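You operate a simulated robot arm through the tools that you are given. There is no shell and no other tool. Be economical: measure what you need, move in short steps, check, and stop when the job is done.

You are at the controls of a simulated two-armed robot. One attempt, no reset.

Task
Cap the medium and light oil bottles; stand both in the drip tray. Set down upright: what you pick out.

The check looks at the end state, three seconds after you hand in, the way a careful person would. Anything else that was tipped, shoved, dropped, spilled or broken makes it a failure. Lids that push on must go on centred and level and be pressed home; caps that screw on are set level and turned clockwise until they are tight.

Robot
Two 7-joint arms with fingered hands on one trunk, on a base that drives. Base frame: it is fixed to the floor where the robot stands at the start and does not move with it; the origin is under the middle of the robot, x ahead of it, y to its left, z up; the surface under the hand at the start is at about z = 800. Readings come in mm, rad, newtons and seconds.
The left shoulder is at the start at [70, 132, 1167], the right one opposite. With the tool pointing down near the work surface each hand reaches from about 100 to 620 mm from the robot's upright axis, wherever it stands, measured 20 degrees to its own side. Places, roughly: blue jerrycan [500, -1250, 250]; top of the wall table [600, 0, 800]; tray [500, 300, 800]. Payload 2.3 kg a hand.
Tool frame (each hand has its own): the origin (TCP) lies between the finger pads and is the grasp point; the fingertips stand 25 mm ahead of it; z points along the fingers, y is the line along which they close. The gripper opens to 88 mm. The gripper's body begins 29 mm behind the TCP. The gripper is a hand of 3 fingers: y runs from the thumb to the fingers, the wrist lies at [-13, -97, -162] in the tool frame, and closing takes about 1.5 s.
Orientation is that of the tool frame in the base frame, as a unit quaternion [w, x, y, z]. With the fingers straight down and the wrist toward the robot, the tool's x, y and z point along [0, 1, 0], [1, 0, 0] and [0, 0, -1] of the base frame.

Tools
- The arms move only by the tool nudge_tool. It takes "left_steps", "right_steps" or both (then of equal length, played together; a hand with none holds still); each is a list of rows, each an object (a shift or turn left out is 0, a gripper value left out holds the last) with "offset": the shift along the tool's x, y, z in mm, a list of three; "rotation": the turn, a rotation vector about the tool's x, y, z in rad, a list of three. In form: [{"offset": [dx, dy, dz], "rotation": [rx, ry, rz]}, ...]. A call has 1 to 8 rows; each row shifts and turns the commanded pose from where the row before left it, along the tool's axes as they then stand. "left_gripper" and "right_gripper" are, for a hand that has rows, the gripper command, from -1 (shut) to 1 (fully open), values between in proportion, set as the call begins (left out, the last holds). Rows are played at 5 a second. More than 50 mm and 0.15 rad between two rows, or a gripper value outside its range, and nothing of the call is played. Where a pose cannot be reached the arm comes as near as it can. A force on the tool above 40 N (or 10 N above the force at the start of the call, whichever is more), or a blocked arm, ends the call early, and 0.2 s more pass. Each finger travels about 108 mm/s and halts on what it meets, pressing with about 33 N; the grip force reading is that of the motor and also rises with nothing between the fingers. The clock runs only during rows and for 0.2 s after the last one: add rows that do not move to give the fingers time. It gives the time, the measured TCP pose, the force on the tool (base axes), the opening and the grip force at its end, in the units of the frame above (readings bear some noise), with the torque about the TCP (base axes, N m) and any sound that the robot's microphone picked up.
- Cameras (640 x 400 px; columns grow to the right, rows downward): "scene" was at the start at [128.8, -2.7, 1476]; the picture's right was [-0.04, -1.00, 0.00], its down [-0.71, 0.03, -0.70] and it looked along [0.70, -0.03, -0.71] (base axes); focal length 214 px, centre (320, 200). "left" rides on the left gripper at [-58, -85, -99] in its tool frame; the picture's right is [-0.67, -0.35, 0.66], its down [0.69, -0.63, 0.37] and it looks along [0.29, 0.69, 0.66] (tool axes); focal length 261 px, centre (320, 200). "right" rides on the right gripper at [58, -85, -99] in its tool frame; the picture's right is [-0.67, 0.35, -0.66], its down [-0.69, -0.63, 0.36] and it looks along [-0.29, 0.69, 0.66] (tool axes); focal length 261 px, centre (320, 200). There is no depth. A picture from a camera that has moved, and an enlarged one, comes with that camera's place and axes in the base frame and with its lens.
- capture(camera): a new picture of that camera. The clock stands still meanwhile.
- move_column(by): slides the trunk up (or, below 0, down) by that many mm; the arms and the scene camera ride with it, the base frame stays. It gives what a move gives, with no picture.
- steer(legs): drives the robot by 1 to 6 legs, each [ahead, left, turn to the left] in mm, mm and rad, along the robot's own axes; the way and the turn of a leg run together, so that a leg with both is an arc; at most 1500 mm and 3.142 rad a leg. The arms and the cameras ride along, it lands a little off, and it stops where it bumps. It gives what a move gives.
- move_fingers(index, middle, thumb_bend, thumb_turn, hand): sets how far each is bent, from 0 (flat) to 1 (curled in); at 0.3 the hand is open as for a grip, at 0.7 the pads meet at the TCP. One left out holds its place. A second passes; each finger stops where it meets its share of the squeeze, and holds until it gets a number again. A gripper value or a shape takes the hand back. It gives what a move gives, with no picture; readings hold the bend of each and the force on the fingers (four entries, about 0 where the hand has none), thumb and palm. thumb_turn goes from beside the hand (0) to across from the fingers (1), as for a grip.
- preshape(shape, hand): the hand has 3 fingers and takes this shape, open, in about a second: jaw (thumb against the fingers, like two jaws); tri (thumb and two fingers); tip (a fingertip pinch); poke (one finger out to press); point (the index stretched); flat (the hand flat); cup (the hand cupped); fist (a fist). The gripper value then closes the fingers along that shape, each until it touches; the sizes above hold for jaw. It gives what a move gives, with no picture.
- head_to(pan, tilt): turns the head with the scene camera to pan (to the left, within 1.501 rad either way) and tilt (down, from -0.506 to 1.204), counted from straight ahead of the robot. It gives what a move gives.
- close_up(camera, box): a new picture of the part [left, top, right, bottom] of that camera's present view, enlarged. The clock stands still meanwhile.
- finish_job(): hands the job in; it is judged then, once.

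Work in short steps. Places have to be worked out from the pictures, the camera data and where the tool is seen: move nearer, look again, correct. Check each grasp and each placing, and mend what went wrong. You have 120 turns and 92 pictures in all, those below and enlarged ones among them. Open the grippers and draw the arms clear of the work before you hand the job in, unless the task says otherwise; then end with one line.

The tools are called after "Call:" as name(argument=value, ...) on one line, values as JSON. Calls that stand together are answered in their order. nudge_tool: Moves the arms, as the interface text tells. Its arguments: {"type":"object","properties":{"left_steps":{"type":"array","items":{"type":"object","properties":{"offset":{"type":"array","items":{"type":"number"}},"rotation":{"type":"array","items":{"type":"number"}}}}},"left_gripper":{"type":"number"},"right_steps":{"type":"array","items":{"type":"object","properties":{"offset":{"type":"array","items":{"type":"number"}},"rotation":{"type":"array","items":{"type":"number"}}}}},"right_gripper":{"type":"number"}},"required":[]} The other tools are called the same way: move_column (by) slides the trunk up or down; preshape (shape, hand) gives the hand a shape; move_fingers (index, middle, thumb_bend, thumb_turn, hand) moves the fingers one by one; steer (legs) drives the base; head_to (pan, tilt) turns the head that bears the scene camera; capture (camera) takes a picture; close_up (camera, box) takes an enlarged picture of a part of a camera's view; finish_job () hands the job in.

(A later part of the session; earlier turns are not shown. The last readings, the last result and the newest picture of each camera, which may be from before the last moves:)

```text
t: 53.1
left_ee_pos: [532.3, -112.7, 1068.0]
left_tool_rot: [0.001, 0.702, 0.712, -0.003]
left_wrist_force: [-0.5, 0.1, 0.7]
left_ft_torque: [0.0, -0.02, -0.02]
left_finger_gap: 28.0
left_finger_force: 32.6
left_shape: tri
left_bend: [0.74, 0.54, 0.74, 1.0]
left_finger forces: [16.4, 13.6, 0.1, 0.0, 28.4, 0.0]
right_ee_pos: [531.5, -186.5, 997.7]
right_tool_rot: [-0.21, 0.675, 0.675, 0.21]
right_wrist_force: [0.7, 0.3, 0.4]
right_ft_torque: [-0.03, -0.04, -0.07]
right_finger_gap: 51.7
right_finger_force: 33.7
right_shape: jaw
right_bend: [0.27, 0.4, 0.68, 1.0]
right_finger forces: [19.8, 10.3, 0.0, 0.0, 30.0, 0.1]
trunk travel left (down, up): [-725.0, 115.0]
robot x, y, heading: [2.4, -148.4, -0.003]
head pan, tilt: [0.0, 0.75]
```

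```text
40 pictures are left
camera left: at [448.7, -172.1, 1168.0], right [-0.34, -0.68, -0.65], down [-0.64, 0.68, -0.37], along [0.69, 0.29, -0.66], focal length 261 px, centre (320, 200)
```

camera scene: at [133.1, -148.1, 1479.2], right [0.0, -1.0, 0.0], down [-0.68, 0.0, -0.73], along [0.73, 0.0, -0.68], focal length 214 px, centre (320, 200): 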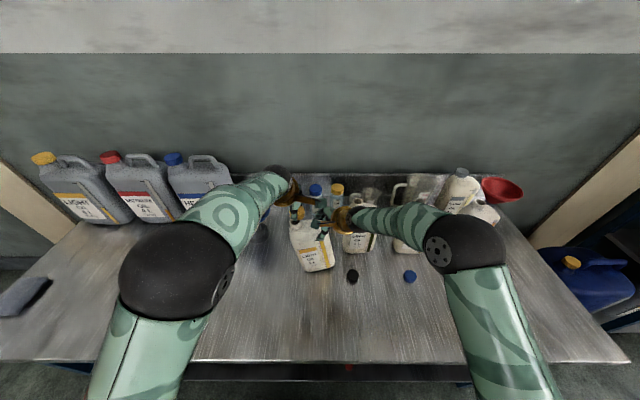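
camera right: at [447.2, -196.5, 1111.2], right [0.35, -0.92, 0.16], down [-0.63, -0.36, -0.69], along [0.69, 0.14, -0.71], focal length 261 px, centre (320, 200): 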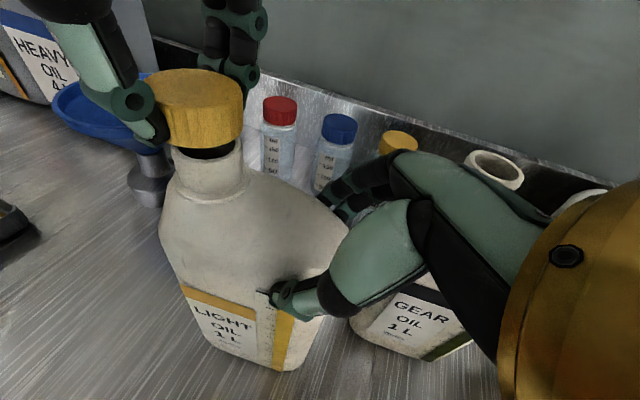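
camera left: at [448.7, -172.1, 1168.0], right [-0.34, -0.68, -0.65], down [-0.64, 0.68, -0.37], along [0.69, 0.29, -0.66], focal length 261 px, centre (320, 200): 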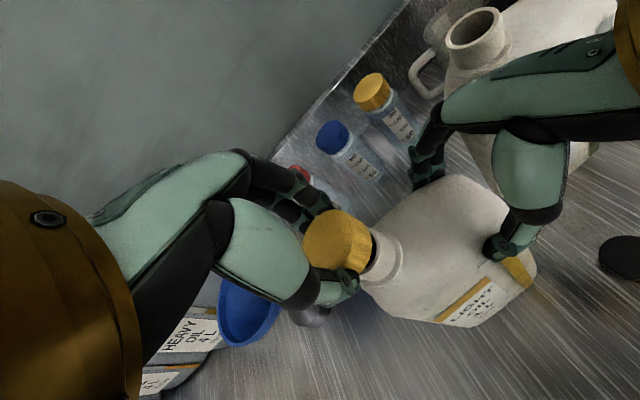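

Cap needs ~3 mm more toward −y. Correct and descend in small steps until contact.

Call:
nudge_tool(left_steps=[{"offset": [-3, 0, 0]}, {"offset": [0, 0, 5]}, {"offset": [0, 0, 4]}, {}])

Call:
close_up(camera="right", box=[100, 20, 340, 220])

Call:
close_up(camera="scene", box=[270, 190, 350, 240])

```text
t: 54.1
left_ee_pos: [531.6, -118.0, 1060.4]
left_tool_rot: [0.003, 0.703, 0.711, -0.002]
left_wrist_force: [-0.6, 0.2, -0.1]
left_ft_torque: [0.02, 0.03, 0.0]
left_finger_gap: 27.9
left_finger_force: 33.1
left_shape: tri
left_bend: [0.74, 0.54, 0.74, 1.0]
left_finger forces: [16.7, 13.5, 0.0, 0.1, 28.7, 0.1]
right_ee_pos: [532.1, -187.6, 998.1]
right_tool_rot: [-0.21, 0.675, 0.675, 0.21]
right_wrist_force: [-0.4, 0.5, 0.2]
right_ft_torque: [0.0, -0.06, -0.03]
right_finger_gap: 51.6
right_finger_force: 33.0
right_shape: jaw
right_bend: [0.27, 0.4, 0.68, 1.0]
right_finger forces: [19.7, 10.4, 0.1, 0.0, 29.9, 0.0]
trunk travel left (down, up): [-725.0, 115.0]
robot x, y, heading: [-1.8, -149.4, 0.004]
head pan, tilt: [0.0, 0.75]
```

```text
2.00 times, centred on (220, 120) of right
camera zoom: at [447.2, -196.5, 1111.2], right [0.35, -0.92, 0.16], down [-0.63, -0.36, -0.69], along [0.69, 0.14, -0.71], focal length 521 px, centre (520, 360)
```

zoom: 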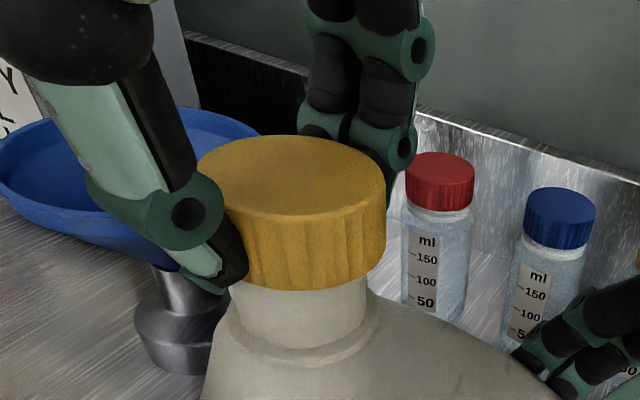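

```text
8.00 times, centred on (310, 215) of scene
camera zoom: at [131.0, -148.3, 1479.4], right [0.0, -1.0, 0.0], down [-0.68, 0.0, -0.73], along [0.73, 0.0, -0.68], focal length 1716 px, centre (400, 80)
```

zoom: 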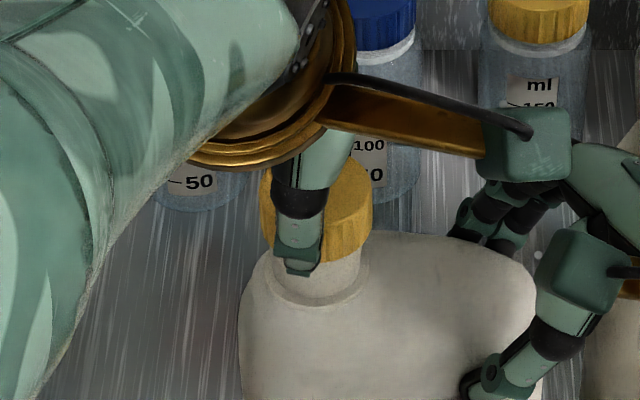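

Aligned within ~1–2 mm. Nudge +1.5 in y and lower to contact.

Call:
nudge_tool(left_steps=[{"offset": [1.5, 0, 2]}, {"offset": [0, 0, 2]}, {"offset": [0, 0, 2]}, {"offset": [0, 0, 2]}, {}])

```text
t: 55.3
left_ee_pos: [529.4, -115.2, 1056.6]
left_tool_rot: [0.005, 0.705, 0.709, 0.001]
left_wrist_force: [-3.2, -1.3, 36.8]
left_ft_torque: [-0.03, 0.51, 0.06]
left_finger_gap: 32.0
left_finger_force: 33.2
left_shape: tri
left_bend: [0.74, 0.53, 0.76, 1.0]
left_finger forces: [19.3, 17.0, 0.0, 0.0, 41.7, 0.0]
right_ee_pos: [527.4, -186.6, 999.9]
right_tool_rot: [-0.209, 0.675, 0.676, 0.21]
right_wrist_force: [5.0, 3.1, -4.3]
right_ft_torque: [-0.1, -0.28, -0.35]
right_finger_gap: 51.7
right_finger_force: 33.0
right_shape: jaw
right_bend: [0.27, 0.4, 0.68, 1.0]
right_finger forces: [21.1, 12.1, 0.0, 0.0, 28.7, 0.0]
trunk travel left (down, up): [-725.0, 115.0]
robot x, y, heading: [-1.4, -149.7, -0.003]
head pan, tilt: [0.0, 0.75]
```

Contact (37 N) with a torque implying the near rim takes the load – the cap is a bit too far in +x. Back off, shift −2.5 in x, and touch again lightly.

Call:
nudge_tool(left_steps=[{"offset": [0, 0, -7]}, {"offset": [0, -2.5, 0]}, {}, {"offset": [0, 0, 3]}, {"offset": [0, 0, 2]}, {}])

Call:
close_up(camera="right", box=[100, 20, 340, 220])

```text
t: 56.7
left_ee_pos: [530.1, -115.5, 1054.4]
left_tool_rot: [0.002, 0.704, 0.71, -0.002]
left_wrist_force: [0.2, -0.3, 0.1]
left_ft_torque: [-0.04, -0.04, -0.01]
left_finger_gap: 29.8
left_finger_force: 33.1
left_shape: tri
left_bend: [0.74, 0.53, 0.77, 1.0]
left_finger forces: [17.1, 14.3, 0.1, 0.1, 29.8, 0.0]
right_ee_pos: [532.1, -186.1, 998.8]
right_tool_rot: [-0.21, 0.676, 0.675, 0.21]
right_wrist_force: [0.6, -0.2, 1.9]
right_ft_torque: [-0.01, -0.01, -0.03]
right_finger_gap: 51.7
right_finger_force: 32.9
right_shape: jaw
right_bend: [0.27, 0.4, 0.68, 1.0]
right_finger forces: [21.2, 11.0, 0.1, 0.0, 31.5, 0.0]
trunk travel left (down, up): [-725.0, 115.0]
robot x, y, heading: [2.9, -150.3, 0.0]
head pan, tilt: [0.0, 0.75]
```

```text
2.00 times, centred on (220, 120) of right
camera zoom: at [447.4, -196.4, 1111.4], right [0.35, -0.92, 0.16], down [-0.63, -0.36, -0.69], along [0.69, 0.14, -0.71], focal length 521 px, centre (520, 360)
```

zoom: 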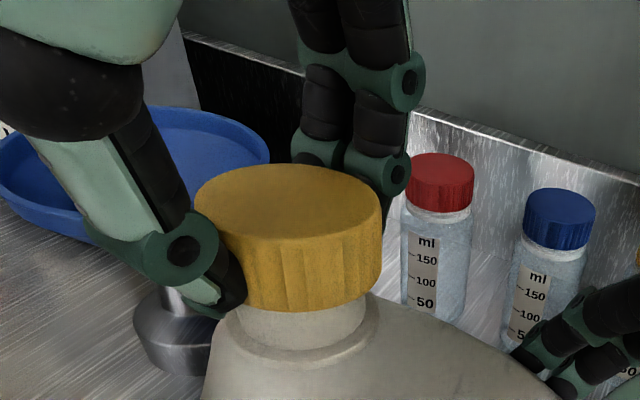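

No force yet and the cap is level over the neck. Continue down gently.

Call:
nudge_tool(left_steps=[{"offset": [0, 0, 1.5]}, {"offset": [0, 0, 1.5]}, {"offset": [0, 0, 1.5]}, {}])

Call:
close_up(camera="right", box=[100, 20, 340, 220])

```text
t: 57.7
left_ee_pos: [529.6, -116.6, 1049.5]
left_tool_rot: [0.002, 0.705, 0.71, -0.001]
left_wrist_force: [0.8, -0.9, -0.4]
left_ft_torque: [-0.02, -0.31, 0.0]
left_finger_gap: 28.6
left_finger_force: 32.8
left_shape: tri
left_bend: [0.74, 0.53, 0.76, 1.0]
left_finger forces: [16.4, 15.1, 0.0, 0.1, 28.9, 0.0]
right_ee_pos: [532.4, -187.6, 998.5]
right_tool_rot: [-0.211, 0.676, 0.674, 0.211]
right_wrist_force: [1.4, 0.2, 3.0]
right_ft_torque: [0.02, -0.04, -0.02]
right_finger_gap: 51.6
right_finger_force: 33.0
right_shape: jaw
right_bend: [0.27, 0.4, 0.68, 1.0]
right_finger forces: [21.6, 10.9, 0.0, 0.1, 31.2, 0.0]
trunk travel left (down, up): [-725.0, 115.0]
robot x, y, heading: [0.7, -152.6, 0.003]
head pan, tilt: [0.0, 0.75]
```

```text
2.00 times, centred on (220, 120) of right
camera zoom: at [447.4, -196.6, 1111.3], right [0.35, -0.92, 0.16], down [-0.63, -0.36, -0.69], along [0.69, 0.14, -0.71], focal length 521 px, centre (520, 360)
```

zoom: 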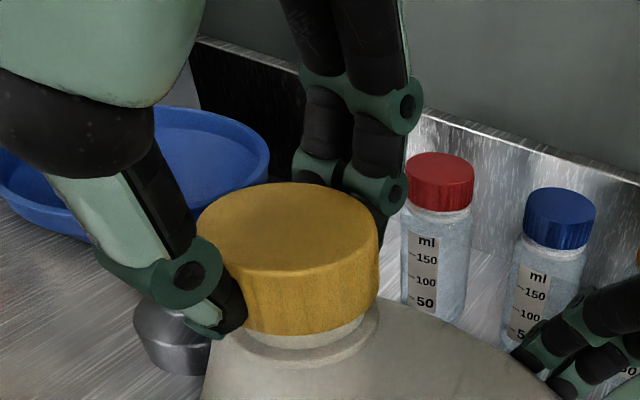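

The skirt is over the neck. Lower to contact, then start turning clockwise (+ about tool z).

Call:
nudge_tool(left_steps=[{"offset": [0, 0, 1.5]}, {"offset": [0, 0, 1.5]}, {}])

Call:
nudge_tool(left_steps=[{"rotation": [0, 0, 0.12]}, {"rotation": [0, 0, 0.12]}, {"rotation": [0, 0, 0.12]}, {"rotation": [0, 0, 0.12]}, {}])

```text
t: 58.5
left_ee_pos: [528.4, -116.7, 1047.1]
left_tool_rot: [0.003, 0.705, 0.71, 0.0]
left_wrist_force: [-0.7, 1.5, 9.8]
left_ft_torque: [-0.02, -0.25, -0.04]
left_finger_gap: 29.0
left_finger_force: 32.7
left_shape: tri
left_bend: [0.74, 0.54, 0.76, 1.0]
left_finger forces: [17.4, 15.5, 0.0, 0.0, 31.0, 0.0]
right_ee_pos: [530.6, -187.0, 998.4]
right_tool_rot: [-0.21, 0.675, 0.675, 0.21]
right_wrist_force: [4.1, -2.2, 0.0]
right_ft_torque: [-0.03, -0.15, -0.15]
right_finger_gap: 51.5
right_finger_force: 32.7
right_shape: jaw
right_bend: [0.27, 0.4, 0.68, 1.0]
right_finger forces: [22.0, 11.9, 0.0, 0.0, 30.2, 0.0]
trunk travel left (down, up): [-725.0, 115.0]
robot x, y, heading: [0.7, -148.3, -0.002]
head pan, tilt: [0.0, 0.75]
```

```text
t: 59.7
left_ee_pos: [527.6, -117.0, 1047.0]
left_tool_rot: [0.002, 0.854, 0.519, 0.001]
left_wrist_force: [2.9, 3.6, 10.2]
left_ft_torque: [-0.03, -0.2, 0.06]
left_finger_gap: 29.1
left_finger_force: 33.2
left_shape: tri
left_bend: [0.74, 0.54, 0.76, 1.0]
left_finger forces: [17.0, 18.2, 0.1, 0.0, 31.7, 0.0]
right_ee_pos: [528.2, -185.9, 999.5]
right_tool_rot: [-0.21, 0.676, 0.675, 0.21]
right_wrist_force: [-0.6, -3.2, -0.1]
right_ft_torque: [-0.06, 0.08, 0.07]
right_finger_gap: 51.4
right_finger_force: 33.0
right_shape: jaw
right_bend: [0.27, 0.4, 0.68, 1.0]
right_finger forces: [19.4, 11.8, 0.0, 0.0, 33.5, 0.0]
trunk travel left (down, up): [-725.0, 115.0]
robot x, y, heading: [1.1, -148.6, -0.0]
head pan, tilt: [0.0, 0.75]
```

Turning freely so far in the right direction. Continue turning clockwise with light down pressure.

Call:
nudge_tool(left_steps=[{"offset": [0.1, 0.3, 0.1], "rotation": [0, 0, 0.13]}, {"offset": [0.1, 0.3, 0.1], "rotation": [0, 0, 0.13]}, {"offset": [0.1, 0.3, 0.1], "rotation": [0, 0, 0.13]}, {"offset": [0.1, 0.3, 0.1], "rotation": [0, 0, 0.13]}, {"offset": [0.1, 0.3, 0.1], "rotation": [0, 0, 0.13]}, {"offset": [0.1, 0.3, 0.1], "rotation": [0, 0, 0.13]}, {}])

Call:
close_up(camera="right", box=[100, 20, 340, 220])

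```text
t: 61.3
left_ee_pos: [520.7, -120.0, 1048.0]
left_tool_rot: [0.002, 0.988, 0.155, 0.002]
left_wrist_force: [7.0, -0.2, 5.7]
left_ft_torque: [-0.15, -0.17, 0.08]
left_finger_gap: 29.0
left_finger_force: 33.0
left_shape: tri
left_bend: [0.74, 0.54, 0.75, 1.0]
left_finger forces: [16.7, 19.3, 0.1, 0.0, 31.5, 0.1]
left hand out of reach, approached as far as the arm can: row 6
right_ee_pos: [529.5, -186.3, 999.8]
right_tool_rot: [-0.212, 0.674, 0.676, 0.21]
right_wrist_force: [-7.9, 1.1, 4.8]
right_ft_torque: [0.06, 0.3, 0.38]
right_finger_gap: 51.3
right_finger_force: 32.7
right_shape: jaw
right_bend: [0.73, 0.41, 0.68, 1.0]
right_finger forces: [18.0, 8.3, 0.1, 0.0, 36.9, 0.0]
trunk travel left (down, up): [-725.0, 115.0]
robot x, y, heading: [0.9, -152.1, -0.003]
head pan, tilt: [0.0, 0.75]
```

```text
2.00 times, centred on (220, 120) of right
camera zoom: at [444.6, -195.2, 1112.4], right [0.35, -0.92, 0.16], down [-0.63, -0.36, -0.69], along [0.69, 0.14, -0.71], focal length 521 px, centre (520, 360)
```

zoom: 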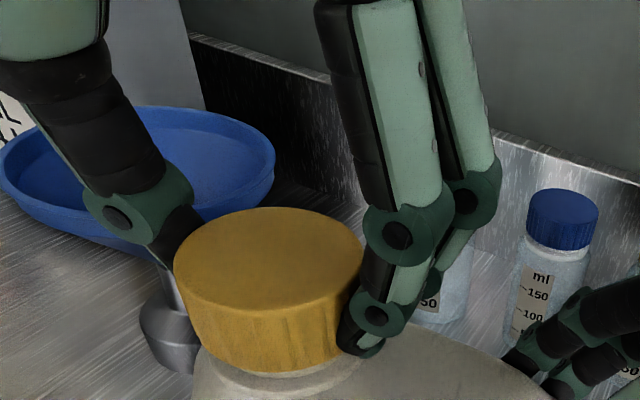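

The left wrist reached its range (~1.26 rad) and pulled slightly. I release the cap here, rise, and inspect.

Call:
nudge_tool(left_steps=[{}, {}, {}, {}], left_gripper=1)

Call:
nudge_tool(left_steps=[{"offset": [0, 0, -30]}, {"offset": [0, 0, -30]}, {"rotation": [0, 0, -0.14]}, {"rotation": [0, 0, -0.14]}, {"rotation": [0, 0, -0.14]}, {"rotation": [0, 0, -0.14]}, {}])

Call:
capture(camera="right")

Call:
close_up(camera="scene", box=[260, 170, 420, 290])

```text
t: 62.3
left_ee_pos: [522.4, -120.3, 1045.8]
left_tool_rot: [0.001, 0.988, 0.155, 0.0]
left_wrist_force: [0.2, -0.1, 0.3]
left_ft_torque: [0.01, 0.04, -0.02]
left_finger_gap: 87.3
left_finger_force: 0.0
left_shape: tri
left_bend: [0.3, 0.3, 0.3, 0.98]
left_finger forces: [0.0, 0.0, 0.0, 0.0, 0.0, 0.1]
right_ee_pos: [531.0, -187.2, 998.9]
right_tool_rot: [-0.21, 0.676, 0.674, 0.21]
right_wrist_force: [1.5, -0.3, 3.5]
right_ft_torque: [0.06, 0.0, 0.0]
right_finger_gap: 51.4
right_finger_force: 32.5
right_shape: jaw
right_bend: [0.28, 0.41, 0.68, 1.0]
right_finger forces: [21.6, 10.3, 0.0, 0.1, 30.7, 0.0]
trunk travel left (down, up): [-725.0, 115.0]
robot x, y, heading: [2.7, -147.8, -0.0]
head pan, tilt: [0.0, 0.75]
```

```text
t: 63.9
left_ee_pos: [513.3, -121.3, 1105.9]
left_tool_rot: [0.001, 0.906, 0.424, 0.0]
left_wrist_force: [-0.2, 0.0, 0.2]
left_ft_torque: [-0.02, -0.01, 0.01]
left_finger_gap: 87.6
left_finger_force: 0.1
left_shape: tri
left_bend: [0.3, 0.3, 0.3, 0.98]
left_finger forces: [0.1, 0.1, 0.0, 0.0, 0.0, 0.0]
left hand out of reach, approached as far as the arm can: row 2
right_ee_pos: [530.3, -187.7, 998.4]
right_tool_rot: [-0.21, 0.674, 0.676, 0.21]
right_wrist_force: [2.6, -1.0, 4.3]
right_ft_torque: [0.04, -0.05, -0.04]
right_finger_gap: 51.3
right_finger_force: 32.8
right_shape: jaw
right_bend: [0.28, 0.41, 0.68, 1.0]
right_finger forces: [21.9, 10.8, 0.0, 0.0, 30.9, 0.0]
trunk travel left (down, up): [-725.0, 115.0]
robot x, y, heading: [-0.8, -147.4, 0.002]
head pan, tilt: [0.0, 0.75]
```

```text
34 pictures are left
camera right: at [447.0, -196.7, 1111.4], right [0.35, -0.92, 0.16], down [-0.63, -0.36, -0.69], along [0.69, 0.14, -0.71], focal length 261 px, centre (320, 200)
```

right: 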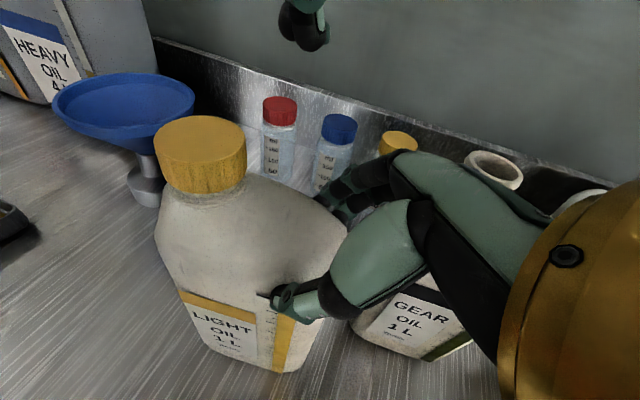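

```text
3.33 times, centred on (340, 230) of scene
camera zoom: at [130.7, -148.4, 1479.4], right [0.0, -1.0, 0.0], down [-0.68, 0.0, -0.73], along [0.73, 0.0, -0.68], focal length 715 px, centre (253, 100)
```

zoom: 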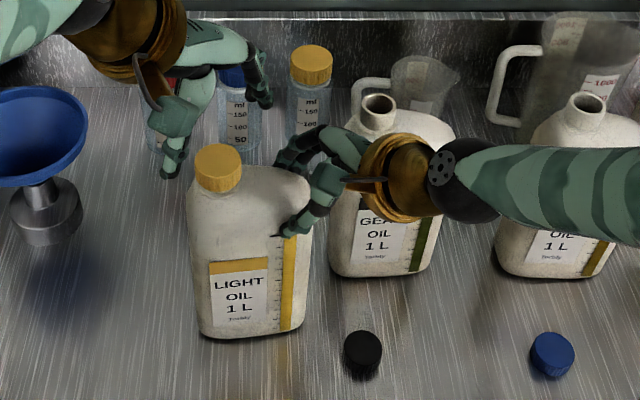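

The cap sits centred and level on the light bottle. I rotate the left hand back, regrasp, and keep turning.

Call:
nudge_tool(left_steps=[{"rotation": [0, 0, -0.14]}, {"rotation": [0, 0, -0.14]}, {"rotation": [0, 0, -0.14]}, {"rotation": [0, 0, -0.14]}, {"rotation": [0, 0, -0.136]}, {"offset": [4, 16, 0]}, {}])

Call:
nudge_tool(left_steps=[{"offset": [0, 0, 25]}, {"offset": [0, 0, 25]}, {"offset": [0, 0, 8]}, {}])

Call:
close_up(camera="right", box=[100, 20, 340, 220])

```text
t: 65.5
left_ee_pos: [529.8, -113.2, 1106.3]
left_tool_rot: [0.002, 0.705, 0.71, -0.003]
left_wrist_force: [-0.6, 0.3, 0.1]
left_ft_torque: [0.02, 0.01, -0.04]
left_finger_gap: 87.6
left_finger_force: 0.1
left_shape: tri
left_bend: [0.3, 0.3, 0.3, 0.98]
left_finger forces: [0.0, 0.0, 0.1, 0.0, 0.0, 0.0]
right_ee_pos: [530.3, -186.2, 998.4]
right_tool_rot: [-0.21, 0.675, 0.675, 0.21]
right_wrist_force: [0.7, -0.5, 3.4]
right_ft_torque: [0.02, -0.04, -0.04]
right_finger_gap: 51.4
right_finger_force: 33.6
right_shape: jaw
right_bend: [0.28, 0.41, 0.68, 1.0]
right_finger forces: [21.5, 10.7, 0.0, 0.0, 30.9, 0.0]
trunk travel left (down, up): [-725.0, 115.0]
robot x, y, heading: [-0.9, -152.3, -0.005]
head pan, tilt: [0.0, 0.75]
```

```text
t: 66.5
left_ee_pos: [529.2, -113.9, 1048.6]
left_tool_rot: [0.0, 0.706, 0.708, -0.001]
left_wrist_force: [-0.2, -0.4, 0.2]
left_ft_torque: [-0.03, -0.02, 0.02]
left_finger_gap: 87.5
left_finger_force: 0.0
left_shape: tri
left_bend: [0.3, 0.3, 0.3, 0.98]
left_finger forces: [0.0, 0.0, 0.0, 0.1, 0.0, 0.0]
right_ee_pos: [532.3, -188.3, 998.4]
right_tool_rot: [-0.211, 0.675, 0.675, 0.21]
right_wrist_force: [0.5, 0.1, 3.6]
right_ft_torque: [0.02, -0.03, -0.01]
right_finger_gap: 51.2
right_finger_force: 32.4
right_shape: jaw
right_bend: [0.28, 0.41, 0.68, 1.0]
right_finger forces: [21.1, 10.1, 0.0, 0.0, 31.2, 0.0]
trunk travel left (down, up): [-725.0, 115.0]
robot x, y, heading: [-0.8, -147.1, 0.002]
head pan, tilt: [0.0, 0.75]
```

```text
2.00 times, centred on (220, 120) of right
camera zoom: at [446.4, -196.4, 1111.5], right [0.35, -0.92, 0.16], down [-0.63, -0.36, -0.69], along [0.69, 0.14, -0.71], focal length 521 px, centre (520, 360)
```

zoom: 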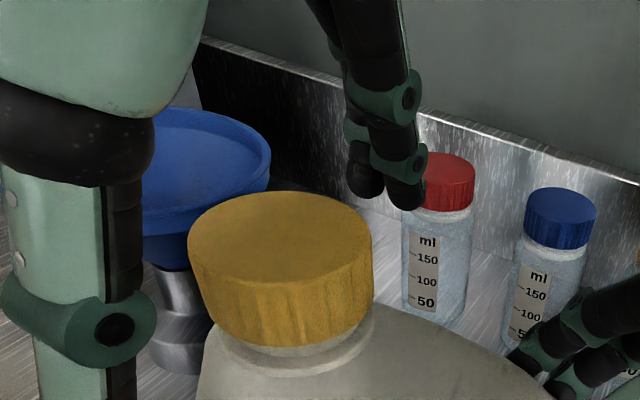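

Regrasp: shift to y≈-118, down 3, close.

Call:
nudge_tool(left_steps=[{"offset": [-4, 0, 3]}, {}])

Call:
nudge_tool(left_steps=[{}, {}, {}, {}, {}, {}, {}], left_gripper=-1)

Call:
nudge_tool(left_steps=[{"offset": [0, 0, 1], "rotation": [0, 0, 0.13]}, {"offset": [0, 0, 0.5], "rotation": [0, 0, 0.13]}, {"rotation": [0, 0, 0.13]}, {"rotation": [0, 0, 0.13]}, {"rotation": [0, 0, 0.13]}, {"rotation": [0, 0, 0.13]}, {}])

```text
t: 67.1
left_ee_pos: [528.2, -120.0, 1044.4]
left_tool_rot: [0.002, 0.706, 0.708, -0.002]
left_wrist_force: [-0.6, 0.1, -0.1]
left_ft_torque: [-0.02, 0.02, 0.0]
left_finger_gap: 87.6
left_finger_force: 0.0
left_shape: tri
left_bend: [0.3, 0.3, 0.3, 0.98]
left_finger forces: [0.0, 0.0, 0.0, 0.1, 0.0, 0.1]
right_ee_pos: [531.2, -186.5, 998.9]
right_tool_rot: [-0.211, 0.675, 0.675, 0.21]
right_wrist_force: [-0.4, -0.5, 2.5]
right_ft_torque: [0.0, -0.01, -0.06]
right_finger_gap: 51.2
right_finger_force: 33.2
right_shape: jaw
right_bend: [0.28, 0.41, 0.68, 1.0]
right_finger forces: [21.0, 10.2, 0.1, 0.1, 31.2, 0.0]
trunk travel left (down, up): [-725.0, 115.0]
robot x, y, heading: [0.6, -147.6, 0.001]
head pan, tilt: [0.0, 0.75]
```

```text
t: 68.7
left_ee_pos: [527.6, -121.0, 1045.7]
left_tool_rot: [0.001, 0.707, 0.707, -0.002]
left_wrist_force: [-1.1, 3.0, -2.7]
left_ft_torque: [0.05, 0.01, 0.04]
left_finger_gap: 29.7
left_finger_force: 33.0
left_shape: tri
left_bend: [0.74, 0.53, 0.73, 1.0]
left_finger forces: [14.9, 14.7, 0.0, 0.1, 30.3, 0.0]
right_ee_pos: [530.9, -187.8, 998.4]
right_tool_rot: [-0.211, 0.675, 0.675, 0.21]
right_wrist_force: [1.4, -2.8, 3.6]
right_ft_torque: [0.0, -0.05, -0.1]
right_finger_gap: 51.3
right_finger_force: 32.8
right_shape: jaw
right_bend: [0.28, 0.41, 0.68, 1.0]
right_finger forces: [21.4, 10.7, 0.0, 0.0, 31.0, 0.0]
trunk travel left (down, up): [-725.0, 115.0]
robot x, y, heading: [-1.9, -152.9, 0.001]
head pan, tilt: [0.0, 0.75]
```

```text
t: 70.3
left_ee_pos: [528.1, -121.4, 1043.6]
left_tool_rot: [0.001, 0.924, 0.383, 0.001]
left_wrist_force: [-2.2, 4.8, 3.9]
left_ft_torque: [0.06, 0.02, 0.01]
left_finger_gap: 29.3
left_finger_force: 32.4
left_shape: tri
left_bend: [0.74, 0.54, 0.73, 1.0]
left_finger forces: [15.1, 14.0, 0.0, 0.0, 33.2, 0.0]
right_ee_pos: [531.1, -186.4, 998.0]
right_tool_rot: [-0.21, 0.675, 0.676, 0.211]
right_wrist_force: [2.3, -4.5, 2.1]
right_ft_torque: [-0.04, -0.05, -0.13]
right_finger_gap: 51.3
right_finger_force: 33.4
right_shape: jaw
right_bend: [0.28, 0.41, 0.68, 1.0]
right_finger forces: [21.9, 11.6, 0.0, 0.1, 30.6, 0.0]
trunk travel left (down, up): [-725.0, 115.0]
robot x, y, heading: [1.2, -150.6, -0.005]
head pan, tilt: [0.0, 0.75]
```

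Still turning freely (low torque). Add 0.45 rad, then open, turn back in place.

Call:
nudge_tool(left_steps=[{"rotation": [0, 0, 0.14]}, {"rotation": [0, 0, 0.14]}, {"rotation": [0, 0, 0.14]}, {}])

Call:
nudge_tool(left_steps=[{}, {}, {}, {"rotation": [0, 0, -0.145]}, {"rotation": [0, 0, -0.145]}, {"rotation": [0, 0, -0.145]}, {"rotation": [0, 0, -0.145]}, {"rotation": [0, 0, -0.145]}], left_gripper=1)

Call:
nudge_tool(left_steps=[{"rotation": [0, 0, -0.145]}, {"rotation": [0, 0, -0.145]}, {"rotation": [0, 0, -0.145]}, {"rotation": [0, 0, -0.145]}, {"rotation": [0, 0, -0.145]}, {}])

Call:
close_up(camera="right", box=[100, 20, 340, 220])

```text
t: 71.3
left_ee_pos: [527.0, -120.4, 1043.7]
left_tool_rot: [0.002, 0.983, 0.181, 0.001]
left_wrist_force: [0.8, 4.5, 1.7]
left_ft_torque: [0.12, 0.0, 0.05]
left_finger_gap: 29.4
left_finger_force: 32.9
left_shape: tri
left_bend: [0.74, 0.54, 0.73, 1.0]
left_finger forces: [14.8, 14.8, 0.0, 0.0, 33.4, 0.0]
right_ee_pos: [530.9, -186.6, 998.3]
right_tool_rot: [-0.21, 0.676, 0.675, 0.21]
right_wrist_force: [0.3, -3.4, 2.9]
right_ft_torque: [-0.01, -0.04, -0.13]
right_finger_gap: 51.3
right_finger_force: 33.0
right_shape: jaw
right_bend: [0.28, 0.41, 0.68, 1.0]
right_finger forces: [20.9, 11.0, 0.0, 0.0, 31.7, 0.0]
trunk travel left (down, up): [-725.0, 115.0]
robot x, y, heading: [-0.8, -150.7, 0.0]
head pan, tilt: [0.0, 0.75]
```

```text
t: 73.1
left_ee_pos: [528.8, -120.4, 1044.3]
left_tool_rot: [0.001, 0.854, 0.521, -0.001]
left_wrist_force: [0.7, -0.2, -0.5]
left_ft_torque: [0.0, -0.01, -0.02]
left_finger_gap: 87.5
left_finger_force: 0.1
left_shape: tri
left_bend: [0.3, 0.3, 0.3, 0.98]
left_finger forces: [0.0, 0.0, 0.1, 0.0, 0.0, 0.0]
right_ee_pos: [531.5, -185.9, 998.2]
right_tool_rot: [-0.21, 0.675, 0.675, 0.21]
right_wrist_force: [-1.2, 0.3, 3.6]
right_ft_torque: [0.04, -0.04, 0.03]
right_finger_gap: 50.8
right_finger_force: 33.2
right_shape: jaw
right_bend: [0.28, 0.41, 0.68, 1.0]
right_finger forces: [20.9, 10.1, 0.0, 0.1, 31.4, 0.1]
trunk travel left (down, up): [-725.0, 115.0]
robot x, y, heading: [-1.7, -154.9, -0.0]
head pan, tilt: [0.0, 0.75]
```

```text
t: 74.5
left_ee_pos: [528.5, -121.5, 1044.6]
left_tool_rot: [0.001, 0.614, 0.789, 0.0]
left_wrist_force: [0.3, -0.3, 0.2]
left_ft_torque: [0.03, 0.06, 0.01]
left_finger_gap: 87.7
left_finger_force: 0.1
left_shape: tri
left_bend: [0.3, 0.3, 0.3, 0.98]
left_finger forces: [0.0, 0.1, 0.1, 0.0, 0.0, 0.0]
right_ee_pos: [531.2, -186.1, 998.2]
right_tool_rot: [-0.21, 0.675, 0.675, 0.211]
right_wrist_force: [0.8, -0.1, 3.2]
right_ft_torque: [0.0, -0.05, -0.01]
right_finger_gap: 51.0
right_finger_force: 33.1
right_shape: jaw
right_bend: [0.28, 0.41, 0.68, 1.0]
right_finger forces: [21.0, 10.0, 0.0, 0.0, 31.1, 0.0]
trunk travel left (down, up): [-725.0, 115.0]
robot x, y, heading: [0.8, -150.0, 0.002]
head pan, tilt: [0.0, 0.75]
```

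```text
2.00 times, centred on (220, 120) of right
camera zoom: at [446.4, -196.4, 1111.6], right [0.35, -0.92, 0.16], down [-0.63, -0.36, -0.69], along [0.69, 0.14, -0.71], focal length 521 px, centre (520, 360)
```

zoom: 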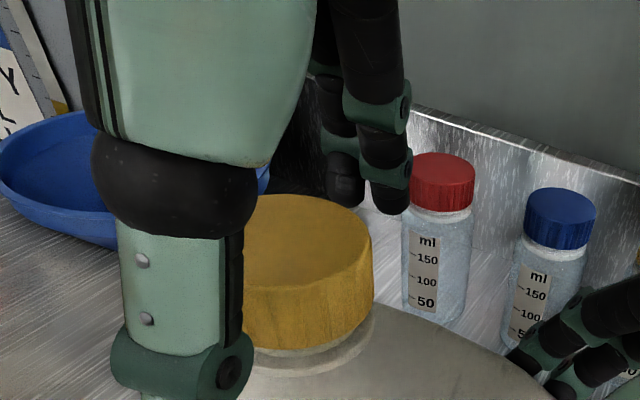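

Continue: close and turn 1.2 rad, with slight down pressure.

Call:
nudge_tool(left_steps=[{}, {}, {}, {}, {}, {}, {}], left_gripper=-1)

Call:
nudge_tool(left_steps=[{"offset": [0, 0, 1], "rotation": [0, 0, 0.145]}, {"offset": [0, 0, 0.5], "rotation": [0, 0, 0.145]}, {"rotation": [0, 0, 0.145]}, {"rotation": [0, 0, 0.145]}, {"rotation": [0, 0, 0.145]}, {"rotation": [0, 0, 0.145]}, {"rotation": [0, 0, 0.145]}, {"rotation": [0, 0, 0.145]}])

Call:
nudge_tool(left_steps=[{"rotation": [0, 0, 0.145]}, {"rotation": [0, 0, 0.145]}])

```text
t: 76.1
left_ee_pos: [528.1, -121.5, 1045.5]
left_tool_rot: [0.001, 0.614, 0.789, -0.001]
left_wrist_force: [-1.1, -2.6, -0.3]
left_ft_torque: [-0.07, -0.01, -0.01]
left_finger_gap: 29.1
left_finger_force: 33.3
left_shape: tri
left_bend: [0.74, 0.53, 0.73, 1.0]
left_finger forces: [12.6, 15.0, 0.1, 0.0, 30.3, 0.1]
right_ee_pos: [531.9, -187.7, 998.1]
right_tool_rot: [-0.211, 0.675, 0.675, 0.211]
right_wrist_force: [0.1, 2.3, 2.2]
right_ft_torque: [0.03, -0.04, 0.04]
right_finger_gap: 51.2
right_finger_force: 33.6
right_shape: jaw
right_bend: [0.28, 0.41, 0.68, 1.0]
right_finger forces: [21.2, 9.6, 0.0, 0.1, 30.5, 0.0]
trunk travel left (down, up): [-725.0, 115.0]
robot x, y, heading: [0.5, -148.8, -0.0]
head pan, tilt: [0.0, 0.75]
```

```text
t: 77.9
left_ee_pos: [527.5, -120.6, 1041.7]
left_tool_rot: [0.001, 0.947, 0.322, 0.001]
left_wrist_force: [-1.8, 1.3, 3.6]
left_ft_torque: [0.03, 0.04, 0.0]
left_finger_gap: 29.2
left_finger_force: 33.0
left_shape: tri
left_bend: [0.74, 0.54, 0.74, 0.98]
left_finger forces: [12.9, 14.9, 0.0, 0.1, 31.4, 0.0]
right_ee_pos: [531.4, -186.9, 998.9]
right_tool_rot: [-0.211, 0.675, 0.675, 0.21]
right_wrist_force: [0.9, -0.9, -0.2]
right_ft_torque: [-0.01, -0.15, -0.14]
right_finger_gap: 51.1
right_finger_force: 33.2
right_shape: jaw
right_bend: [0.28, 0.41, 0.68, 1.0]
right_finger forces: [21.9, 10.7, 0.0, 0.0, 30.5, 0.0]
trunk travel left (down, up): [-725.0, 115.0]
robot x, y, heading: [-0.1, -147.9, 0.001]
head pan, tilt: [0.0, 0.75]
```

```text
t: 78.5
left_ee_pos: [527.9, -121.6, 1042.7]
left_tool_rot: [0.002, 0.983, 0.181, 0.001]
left_wrist_force: [-0.7, 3.1, 2.3]
left_ft_torque: [0.06, 0.08, 0.04]
left_finger_gap: 28.8
left_finger_force: 32.8
left_shape: tri
left_bend: [0.74, 0.54, 0.74, 0.98]
left_finger forces: [12.9, 15.2, 0.1, 0.0, 32.2, 0.0]
right_ee_pos: [530.6, -186.7, 998.2]
right_tool_rot: [-0.21, 0.675, 0.675, 0.21]
right_wrist_force: [1.0, -3.0, 0.8]
right_ft_torque: [-0.07, -0.15, -0.14]
right_finger_gap: 51.2
right_finger_force: 33.1
right_shape: jaw
right_bend: [0.28, 0.41, 0.68, 1.0]
right_finger forces: [21.8, 11.2, 0.1, 0.1, 31.0, 0.1]
trunk travel left (down, up): [-725.0, 115.0]
robot x, y, heading: [-2.3, -152.2, 0.001]
head pan, tilt: [0.0, 0.75]
```

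z follows down with little force, torque still low — thread is running in. Another cycle.

Call:
nudge_tool(left_steps=[{}, {}, {}, {"rotation": [0, 0, -0.145]}, {"rotation": [0, 0, -0.145]}, {"rotation": [0, 0, -0.145]}, {"rotation": [0, 0, -0.145]}, {"rotation": [0, 0, -0.145]}], left_gripper=1)

Call:
nudge_tool(left_steps=[{"rotation": [0, 0, -0.145]}, {"rotation": [0, 0, -0.145]}, {"rotation": [0, 0, -0.145]}, {"rotation": [0, 0, -0.145]}, {"rotation": [0, 0, -0.145]}, {}])

Call:
nudge_tool(left_steps=[{}, {}, {}, {}, {}, {}, {}], left_gripper=-1)

Call:
nudge_tool(left_steps=[{"offset": [0, 0, 1], "rotation": [0, 0, 0.145]}, {"offset": [0, 0, 0.5], "rotation": [0, 0, 0.145]}, {"rotation": [0, 0, 0.145]}, {"rotation": [0, 0, 0.145]}, {"rotation": [0, 0, 0.145]}, {"rotation": [0, 0, 0.145]}, {"rotation": [0, 0, 0.145]}, {"rotation": [0, 0, 0.145]}])

Call:
nudge_tool(left_steps=[{"rotation": [0, 0, 0.145]}, {"rotation": [0, 0, 0.145]}])

```text
t: 80.3
left_ee_pos: [528.8, -120.6, 1041.7]
left_tool_rot: [0.0, 0.854, 0.52, 0.001]
left_wrist_force: [0.4, 0.2, -0.1]
left_ft_torque: [-0.02, 0.01, 0.0]
left_finger_gap: 87.7
left_finger_force: 0.1
left_shape: tri
left_bend: [0.3, 0.3, 0.3, 0.98]
left_finger forces: [0.0, 0.1, 0.0, 0.1, 0.0, 0.1]
right_ee_pos: [530.7, -186.2, 999.3]
right_tool_rot: [-0.211, 0.675, 0.675, 0.21]
right_wrist_force: [-0.5, -0.5, 3.9]
right_ft_torque: [0.03, -0.08, 0.04]
right_finger_gap: 51.0
right_finger_force: 32.6
right_shape: jaw
right_bend: [0.28, 0.41, 0.68, 1.0]
right_finger forces: [21.2, 10.3, 0.1, 0.1, 31.6, 0.0]
trunk travel left (down, up): [-725.0, 115.0]
robot x, y, heading: [1.9, -147.9, 0.0]
head pan, tilt: [0.0, 0.75]
```

```text
t: 81.7
left_ee_pos: [529.4, -121.8, 1042.2]
left_tool_rot: [0.001, 0.615, 0.789, 0.001]
left_wrist_force: [-0.3, -0.4, 0.5]
left_ft_torque: [-0.03, 0.02, 0.02]
left_finger_gap: 87.8
left_finger_force: 0.1
left_shape: tri
left_bend: [0.3, 0.3, 0.3, 0.98]
left_finger forces: [0.0, 0.0, 0.0, 0.1, 0.0, 0.0]
right_ee_pos: [531.6, -186.4, 997.2]
right_tool_rot: [-0.21, 0.674, 0.676, 0.211]
right_wrist_force: [0.8, 0.5, 4.0]
right_ft_torque: [0.04, -0.08, 0.02]
right_finger_gap: 51.0
right_finger_force: 32.8
right_shape: jaw
right_bend: [0.28, 0.41, 0.68, 1.0]
right_finger forces: [21.5, 10.5, 0.1, 0.1, 31.2, 0.0]
trunk travel left (down, up): [-725.0, 115.0]
robot x, y, heading: [-3.3, -149.2, -0.003]
head pan, tilt: [0.0, 0.75]
```

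```text
t: 83.3
left_ee_pos: [528.4, -121.0, 1043.4]
left_tool_rot: [0.0, 0.614, 0.789, 0.0]
left_wrist_force: [-0.8, -2.6, -0.1]
left_ft_torque: [-0.08, 0.0, 0.01]
left_finger_gap: 28.8
left_finger_force: 33.0
left_shape: tri
left_bend: [0.74, 0.52, 0.74, 1.0]
left_finger forces: [14.5, 14.8, 0.0, 0.0, 28.9, 0.0]
right_ee_pos: [531.3, -186.7, 999.0]
right_tool_rot: [-0.21, 0.675, 0.675, 0.212]
right_wrist_force: [0.5, 2.5, 3.4]
right_ft_torque: [0.06, -0.07, 0.04]
right_finger_gap: 51.2
right_finger_force: 33.0
right_shape: jaw
right_bend: [0.28, 0.41, 0.68, 1.0]
right_finger forces: [21.6, 9.9, 0.0, 0.0, 30.8, 0.0]
trunk travel left (down, up): [-725.0, 115.0]
robot x, y, heading: [1.2, -145.7, -0.002]
head pan, tilt: [0.0, 0.75]
```

```text
t: 85.1
left_ee_pos: [528.8, -120.2, 1041.0]
left_tool_rot: [0.001, 0.946, 0.323, 0.002]
left_wrist_force: [6.5, 6.9, 0.5]
left_ft_torque: [0.09, -0.07, 0.33]
left_finger_gap: 28.3
left_finger_force: 33.3
left_shape: tri
left_bend: [0.74, 0.55, 0.74, 0.95]
left_finger forces: [16.4, 18.3, 0.0, 0.0, 30.7, 0.0]
right_ee_pos: [530.5, -186.3, 998.3]
right_tool_rot: [-0.21, 0.675, 0.675, 0.21]
right_wrist_force: [-5.4, -5.2, 4.2]
right_ft_torque: [-0.02, 0.0, -0.01]
right_finger_gap: 51.1
right_finger_force: 33.4
right_shape: jaw
right_bend: [0.28, 0.41, 0.68, 1.0]
right_finger forces: [19.4, 10.6, 0.1, 0.1, 35.5, 0.0]
trunk travel left (down, up): [-725.0, 115.0]
robot x, y, heading: [-2.6, -149.2, 0.001]
head pan, tilt: [0.0, 0.75]
```

```text
t: 85.7
left_ee_pos: [528.0, -120.8, 1041.6]
left_tool_rot: [0.002, 0.983, 0.182, 0.002]
left_wrist_force: [10.5, 6.3, 0.9]
left_ft_torque: [0.02, -0.32, 0.49]
left_finger_gap: 26.2
left_finger_force: 33.4
left_shape: tri
left_bend: [0.74, 0.58, 0.75, 0.89]
left_finger forces: [19.7, 23.3, 0.0, 0.0, 34.0, 0.1]
right_ee_pos: [529.8, -186.0, 999.3]
right_tool_rot: [-0.209, 0.675, 0.675, 0.211]
right_wrist_force: [-11.1, -5.7, 6.5]
right_ft_torque: [0.0, 0.1, 0.15]
right_finger_gap: 50.8
right_finger_force: 33.3
right_shape: jaw
right_bend: [0.73, 0.42, 0.67, 1.0]
right_finger forces: [18.0, 8.9, 0.0, 0.1, 37.6, 0.1]
trunk travel left (down, up): [-725.0, 115.0]
robot x, y, heading: [-2.1, -148.7, 0.001]
head pan, tilt: [0.0, 0.75]
```

Torque rose to ~0.5 N·m – tightening. I regrasp part way and give one more check turn.

Call:
nudge_tool(left_steps=[{}, {}, {}, {"rotation": [0, 0, -0.145]}, {"rotation": [0, 0, -0.145]}, {"rotation": [0, 0, -0.145]}, {"rotation": [0, 0, -0.145]}, {"rotation": [0, 0, -0.145]}], left_gripper=1)

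Call:
close_up(camera="right", box=[100, 20, 340, 220])

Call:
nudge_tool(left_steps=[{}, {}, {}, {}, {}, {}, {}], left_gripper=-1)

Call:
nudge_tool(left_steps=[{"rotation": [0, 0, 0.12]}, {"rotation": [0, 0, 0.12]}, {"rotation": [0, 0, 0.12]}, {"rotation": [0, 0, 0.12]}])

```text
t: 87.5
left_ee_pos: [528.6, -121.7, 1041.8]
left_tool_rot: [0.001, 0.854, 0.521, -0.001]
left_wrist_force: [0.7, 0.0, 0.4]
left_ft_torque: [0.01, 0.02, -0.05]
left_finger_gap: 87.4
left_finger_force: 0.1
left_shape: tri
left_bend: [0.3, 0.3, 0.3, 0.98]
left_finger forces: [0.0, 0.0, 0.1, 0.1, 0.1, 0.0]
right_ee_pos: [530.5, -186.1, 998.4]
right_tool_rot: [-0.21, 0.675, 0.675, 0.211]
right_wrist_force: [0.0, -0.3, 3.1]
right_ft_torque: [-0.01, -0.12, -0.04]
right_finger_gap: 51.2
right_finger_force: 32.6
right_shape: jaw
right_bend: [0.28, 0.41, 0.68, 1.0]
right_finger forces: [21.5, 11.5, 0.0, 0.0, 32.3, 0.0]
trunk travel left (down, up): [-725.0, 115.0]
robot x, y, heading: [1.8, -148.1, 0.003]
head pan, tilt: [0.0, 0.75]
```

```text
2.00 times, centred on (220, 120) of right
camera zoom: at [446.6, -196.3, 1111.6], right [0.35, -0.92, 0.16], down [-0.63, -0.36, -0.69], along [0.69, 0.14, -0.71], focal length 521 px, centre (520, 360)
```

zoom: 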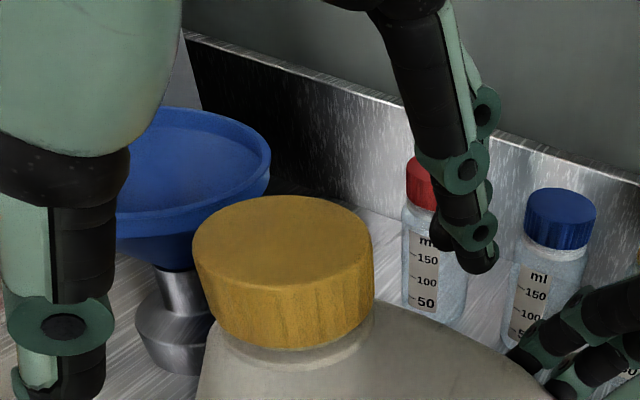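

```text
t: 89.1
left_ee_pos: [528.6, -120.9, 1040.4]
left_tool_rot: [0.001, 0.854, 0.52, 0.0]
left_wrist_force: [-1.6, -2.1, -0.6]
left_ft_torque: [-0.04, 0.07, 0.0]
left_finger_gap: 28.4
left_finger_force: 33.7
left_shape: tri
left_bend: [0.74, 0.54, 0.73, 1.0]
left_finger forces: [14.4, 15.1, 0.0, 0.0, 29.3, 0.0]
right_ee_pos: [531.3, -186.8, 997.6]
right_tool_rot: [-0.211, 0.675, 0.675, 0.211]
right_wrist_force: [2.3, 2.0, 3.5]
right_ft_torque: [0.1, -0.14, -0.01]
right_finger_gap: 51.1
right_finger_force: 33.4
right_shape: jaw
right_bend: [0.28, 0.41, 0.68, 1.0]
right_finger forces: [22.1, 11.6, 0.0, 0.0, 31.2, 0.0]
trunk travel left (down, up): [-725.0, 115.0]
robot x, y, heading: [-2.4, -149.0, 0.001]
head pan, tilt: [0.0, 0.75]
```

```text
t: 90.1
left_ee_pos: [527.3, -121.5, 1042.0]
left_tool_rot: [0.002, 0.954, 0.301, 0.001]
left_wrist_force: [9.3, 5.2, -3.6]
left_ft_torque: [0.12, -0.2, 0.38]
left_finger_gap: 26.7
left_finger_force: 33.0
left_shape: tri
left_bend: [0.74, 0.58, 0.74, 0.92]
left_finger forces: [18.3, 19.5, 0.0, 0.0, 31.6, 0.0]
right_ee_pos: [530.3, -186.5, 998.2]
right_tool_rot: [-0.211, 0.675, 0.675, 0.21]
right_wrist_force: [-8.4, -5.3, 7.8]
right_ft_torque: [0.03, 0.04, 0.16]
right_finger_gap: 50.8
right_finger_force: 33.1
right_shape: jaw
right_bend: [0.73, 0.41, 0.68, 1.0]
right_finger forces: [18.7, 9.5, 0.1, 0.1, 36.6, 0.0]
trunk travel left (down, up): [-725.0, 115.0]
robot x, y, heading: [-0.5, -151.5, -0.0]
head pan, tilt: [0.0, 0.75]
```

Torque comes up immediately (~0.4) – the cap is tight. For transport I'll keep both hands on the bottle so it can't swing: left regrips the cap at zero yaw.

Call:
nudge_tool(left_steps=[{"rotation": [0, 0, 0.12]}, {"rotation": [0, 0, 0.1]}, {}])

Call:
nudge_tool(left_steps=[{}, {}, {}, {"rotation": [0, 0, -0.145]}, {"rotation": [0, 0, -0.145]}, {"rotation": [0, 0, -0.145]}, {"rotation": [0, 0, -0.145]}, {"rotation": [0, 0, -0.145]}], left_gripper=1)

Call:
nudge_tool(left_steps=[{"rotation": [0, 0, -0.145]}, {"rotation": [0, 0, -0.145]}, {"rotation": [0, 0, -0.12]}, {}])

Call:
nudge_tool(left_steps=[{}, {}, {}, {}, {}, {}, {}], left_gripper=-1)

```text
t: 90.9
left_ee_pos: [528.8, -121.6, 1041.2]
left_tool_rot: [0.001, 0.981, 0.194, 0.0]
left_wrist_force: [11.1, 5.0, -8.2]
left_ft_torque: [0.08, -0.39, 0.54]
left_finger_gap: 25.4
left_finger_force: 33.3
left_shape: tri
left_bend: [0.74, 0.6, 0.75, 0.88]
left_finger forces: [19.5, 24.4, 0.0, 0.0, 34.8, 0.0]
right_ee_pos: [530.5, -187.2, 998.3]
right_tool_rot: [-0.21, 0.675, 0.675, 0.21]
right_wrist_force: [-12.3, -5.0, 12.0]
right_ft_torque: [0.04, 0.14, 0.27]
right_finger_gap: 50.7
right_finger_force: 32.8
right_shape: jaw
right_bend: [0.73, 0.42, 0.67, 1.0]
right_finger forces: [18.0, 8.4, 0.0, 0.0, 38.2, 0.0]
trunk travel left (down, up): [-725.0, 115.0]
robot x, y, heading: [-0.1, -150.8, 0.002]
head pan, tilt: [0.0, 0.75]
```

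```text
t: 92.7
left_ee_pos: [528.7, -120.6, 1041.1]
left_tool_rot: [0.001, 0.847, 0.531, 0.0]
left_wrist_force: [0.6, 0.5, -0.4]
left_ft_torque: [-0.03, -0.01, 0.01]
left_finger_gap: 87.2
left_finger_force: 0.1
left_shape: tri
left_bend: [0.3, 0.3, 0.3, 0.98]
left_finger forces: [0.1, 0.1, 0.1, 0.0, 0.0, 0.0]
right_ee_pos: [531.3, -185.2, 998.9]
right_tool_rot: [-0.211, 0.675, 0.675, 0.211]
right_wrist_force: [-0.2, -0.6, 2.9]
right_ft_torque: [0.04, -0.16, -0.02]
right_finger_gap: 51.0
right_finger_force: 32.9
right_shape: jaw
right_bend: [0.28, 0.41, 0.68, 1.0]
right_finger forces: [21.2, 11.5, 0.1, 0.0, 32.1, 0.0]
trunk travel left (down, up): [-725.0, 115.0]
robot x, y, heading: [0.8, -149.2, 0.002]
head pan, tilt: [0.0, 0.75]
```

```text
t: 93.7
left_ee_pos: [529.1, -119.7, 1041.0]
left_tool_rot: [0.002, 0.721, 0.693, -0.001]
left_wrist_force: [-0.3, 0.3, -0.3]
left_ft_torque: [-0.02, 0.03, 0.02]
left_finger_gap: 87.5
left_finger_force: 0.0
left_shape: tri
left_bend: [0.3, 0.3, 0.3, 0.98]
left_finger forces: [0.0, 0.0, 0.0, 0.0, 0.1, 0.1]
right_ee_pos: [531.8, -187.5, 997.7]
right_tool_rot: [-0.21, 0.675, 0.675, 0.21]
right_wrist_force: [-0.2, -0.4, 2.5]
right_ft_torque: [0.06, -0.13, 0.0]
right_finger_gap: 51.1
right_finger_force: 33.0
right_shape: jaw
right_bend: [0.28, 0.41, 0.68, 1.0]
right_finger forces: [21.0, 11.1, 0.2, 0.0, 31.8, 0.0]
trunk travel left (down, up): [-725.0, 115.0]
robot x, y, heading: [-1.0, -146.6, 0.002]
head pan, tilt: [0.0, 0.75]
```

```text
t: 95.3
left_ee_pos: [529.0, -119.3, 1040.8]
left_tool_rot: [0.002, 0.721, 0.693, -0.001]
left_wrist_force: [-0.8, 3.1, -1.0]
left_ft_torque: [0.05, -0.01, 0.06]
left_finger_gap: 30.2
left_finger_force: 32.9
left_shape: tri
left_bend: [0.74, 0.51, 0.73, 1.0]
left_finger forces: [15.1, 14.9, 0.1, 0.1, 29.8, 0.1]
right_ee_pos: [530.9, -186.6, 998.3]
right_tool_rot: [-0.21, 0.675, 0.675, 0.21]
right_wrist_force: [-0.4, -3.7, 3.6]
right_ft_torque: [-0.02, -0.1, -0.06]
right_finger_gap: 50.7
right_finger_force: 32.9
right_shape: jaw
right_bend: [0.28, 0.41, 0.68, 1.0]
right_finger forces: [21.3, 12.0, 0.1, 0.1, 32.2, 0.0]
trunk travel left (down, up): [-725.0, 115.0]
robot x, y, heading: [-1.8, -153.6, -0.003]
head pan, tilt: [0.0, 0.75]
```

Both hands grip. I lift everything with the column (+70), then drive back 43 and left 503 toward the tray's left half.

Call:
move_column(by=70)

Call:
close_up(camera="scene", box=[240, 170, 400, 290])

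```text
t: 96.4
left_ee_pos: [531.2, -119.9, 1107.6]
left_tool_rot: [0.001, 0.721, 0.693, -0.002]
left_wrist_force: [0.4, 1.3, -6.2]
left_ft_torque: [0.05, 0.07, 0.05]
left_finger_gap: 30.1
left_finger_force: 33.2
left_shape: tri
left_bend: [0.74, 0.51, 0.73, 1.0]
left_finger forces: [15.7, 14.3, 0.1, 0.0, 29.4, 0.1]
right_ee_pos: [534.6, -186.8, 1066.6]
right_tool_rot: [-0.211, 0.676, 0.674, 0.21]
right_wrist_force: [0.3, -1.1, -2.7]
right_ft_torque: [0.03, -0.09, -0.08]
right_finger_gap: 50.4
right_finger_force: 33.2
right_shape: jaw
right_bend: [0.28, 0.41, 0.68, 1.0]
right_finger forces: [17.2, 10.3, 0.0, 0.0, 29.0, 0.0]
trunk travel left (down, up): [-795.0, 45.0]
robot x, y, heading: [2.9, -148.1, -0.001]
head pan, tilt: [0.0, 0.75]
```

```text
3.33 times, centred on (320, 230) of scene
camera zoom: at [134.6, -148.1, 1549.0], right [0.0, -1.0, 0.0], down [-0.68, 0.0, -0.73], along [0.73, 0.0, -0.68], focal length 715 px, centre (320, 100)
```

zoom: 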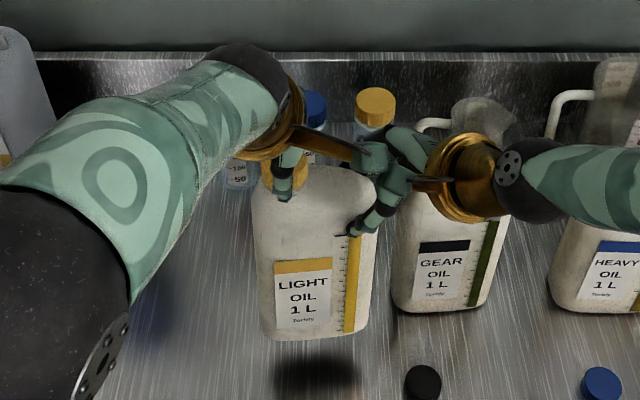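

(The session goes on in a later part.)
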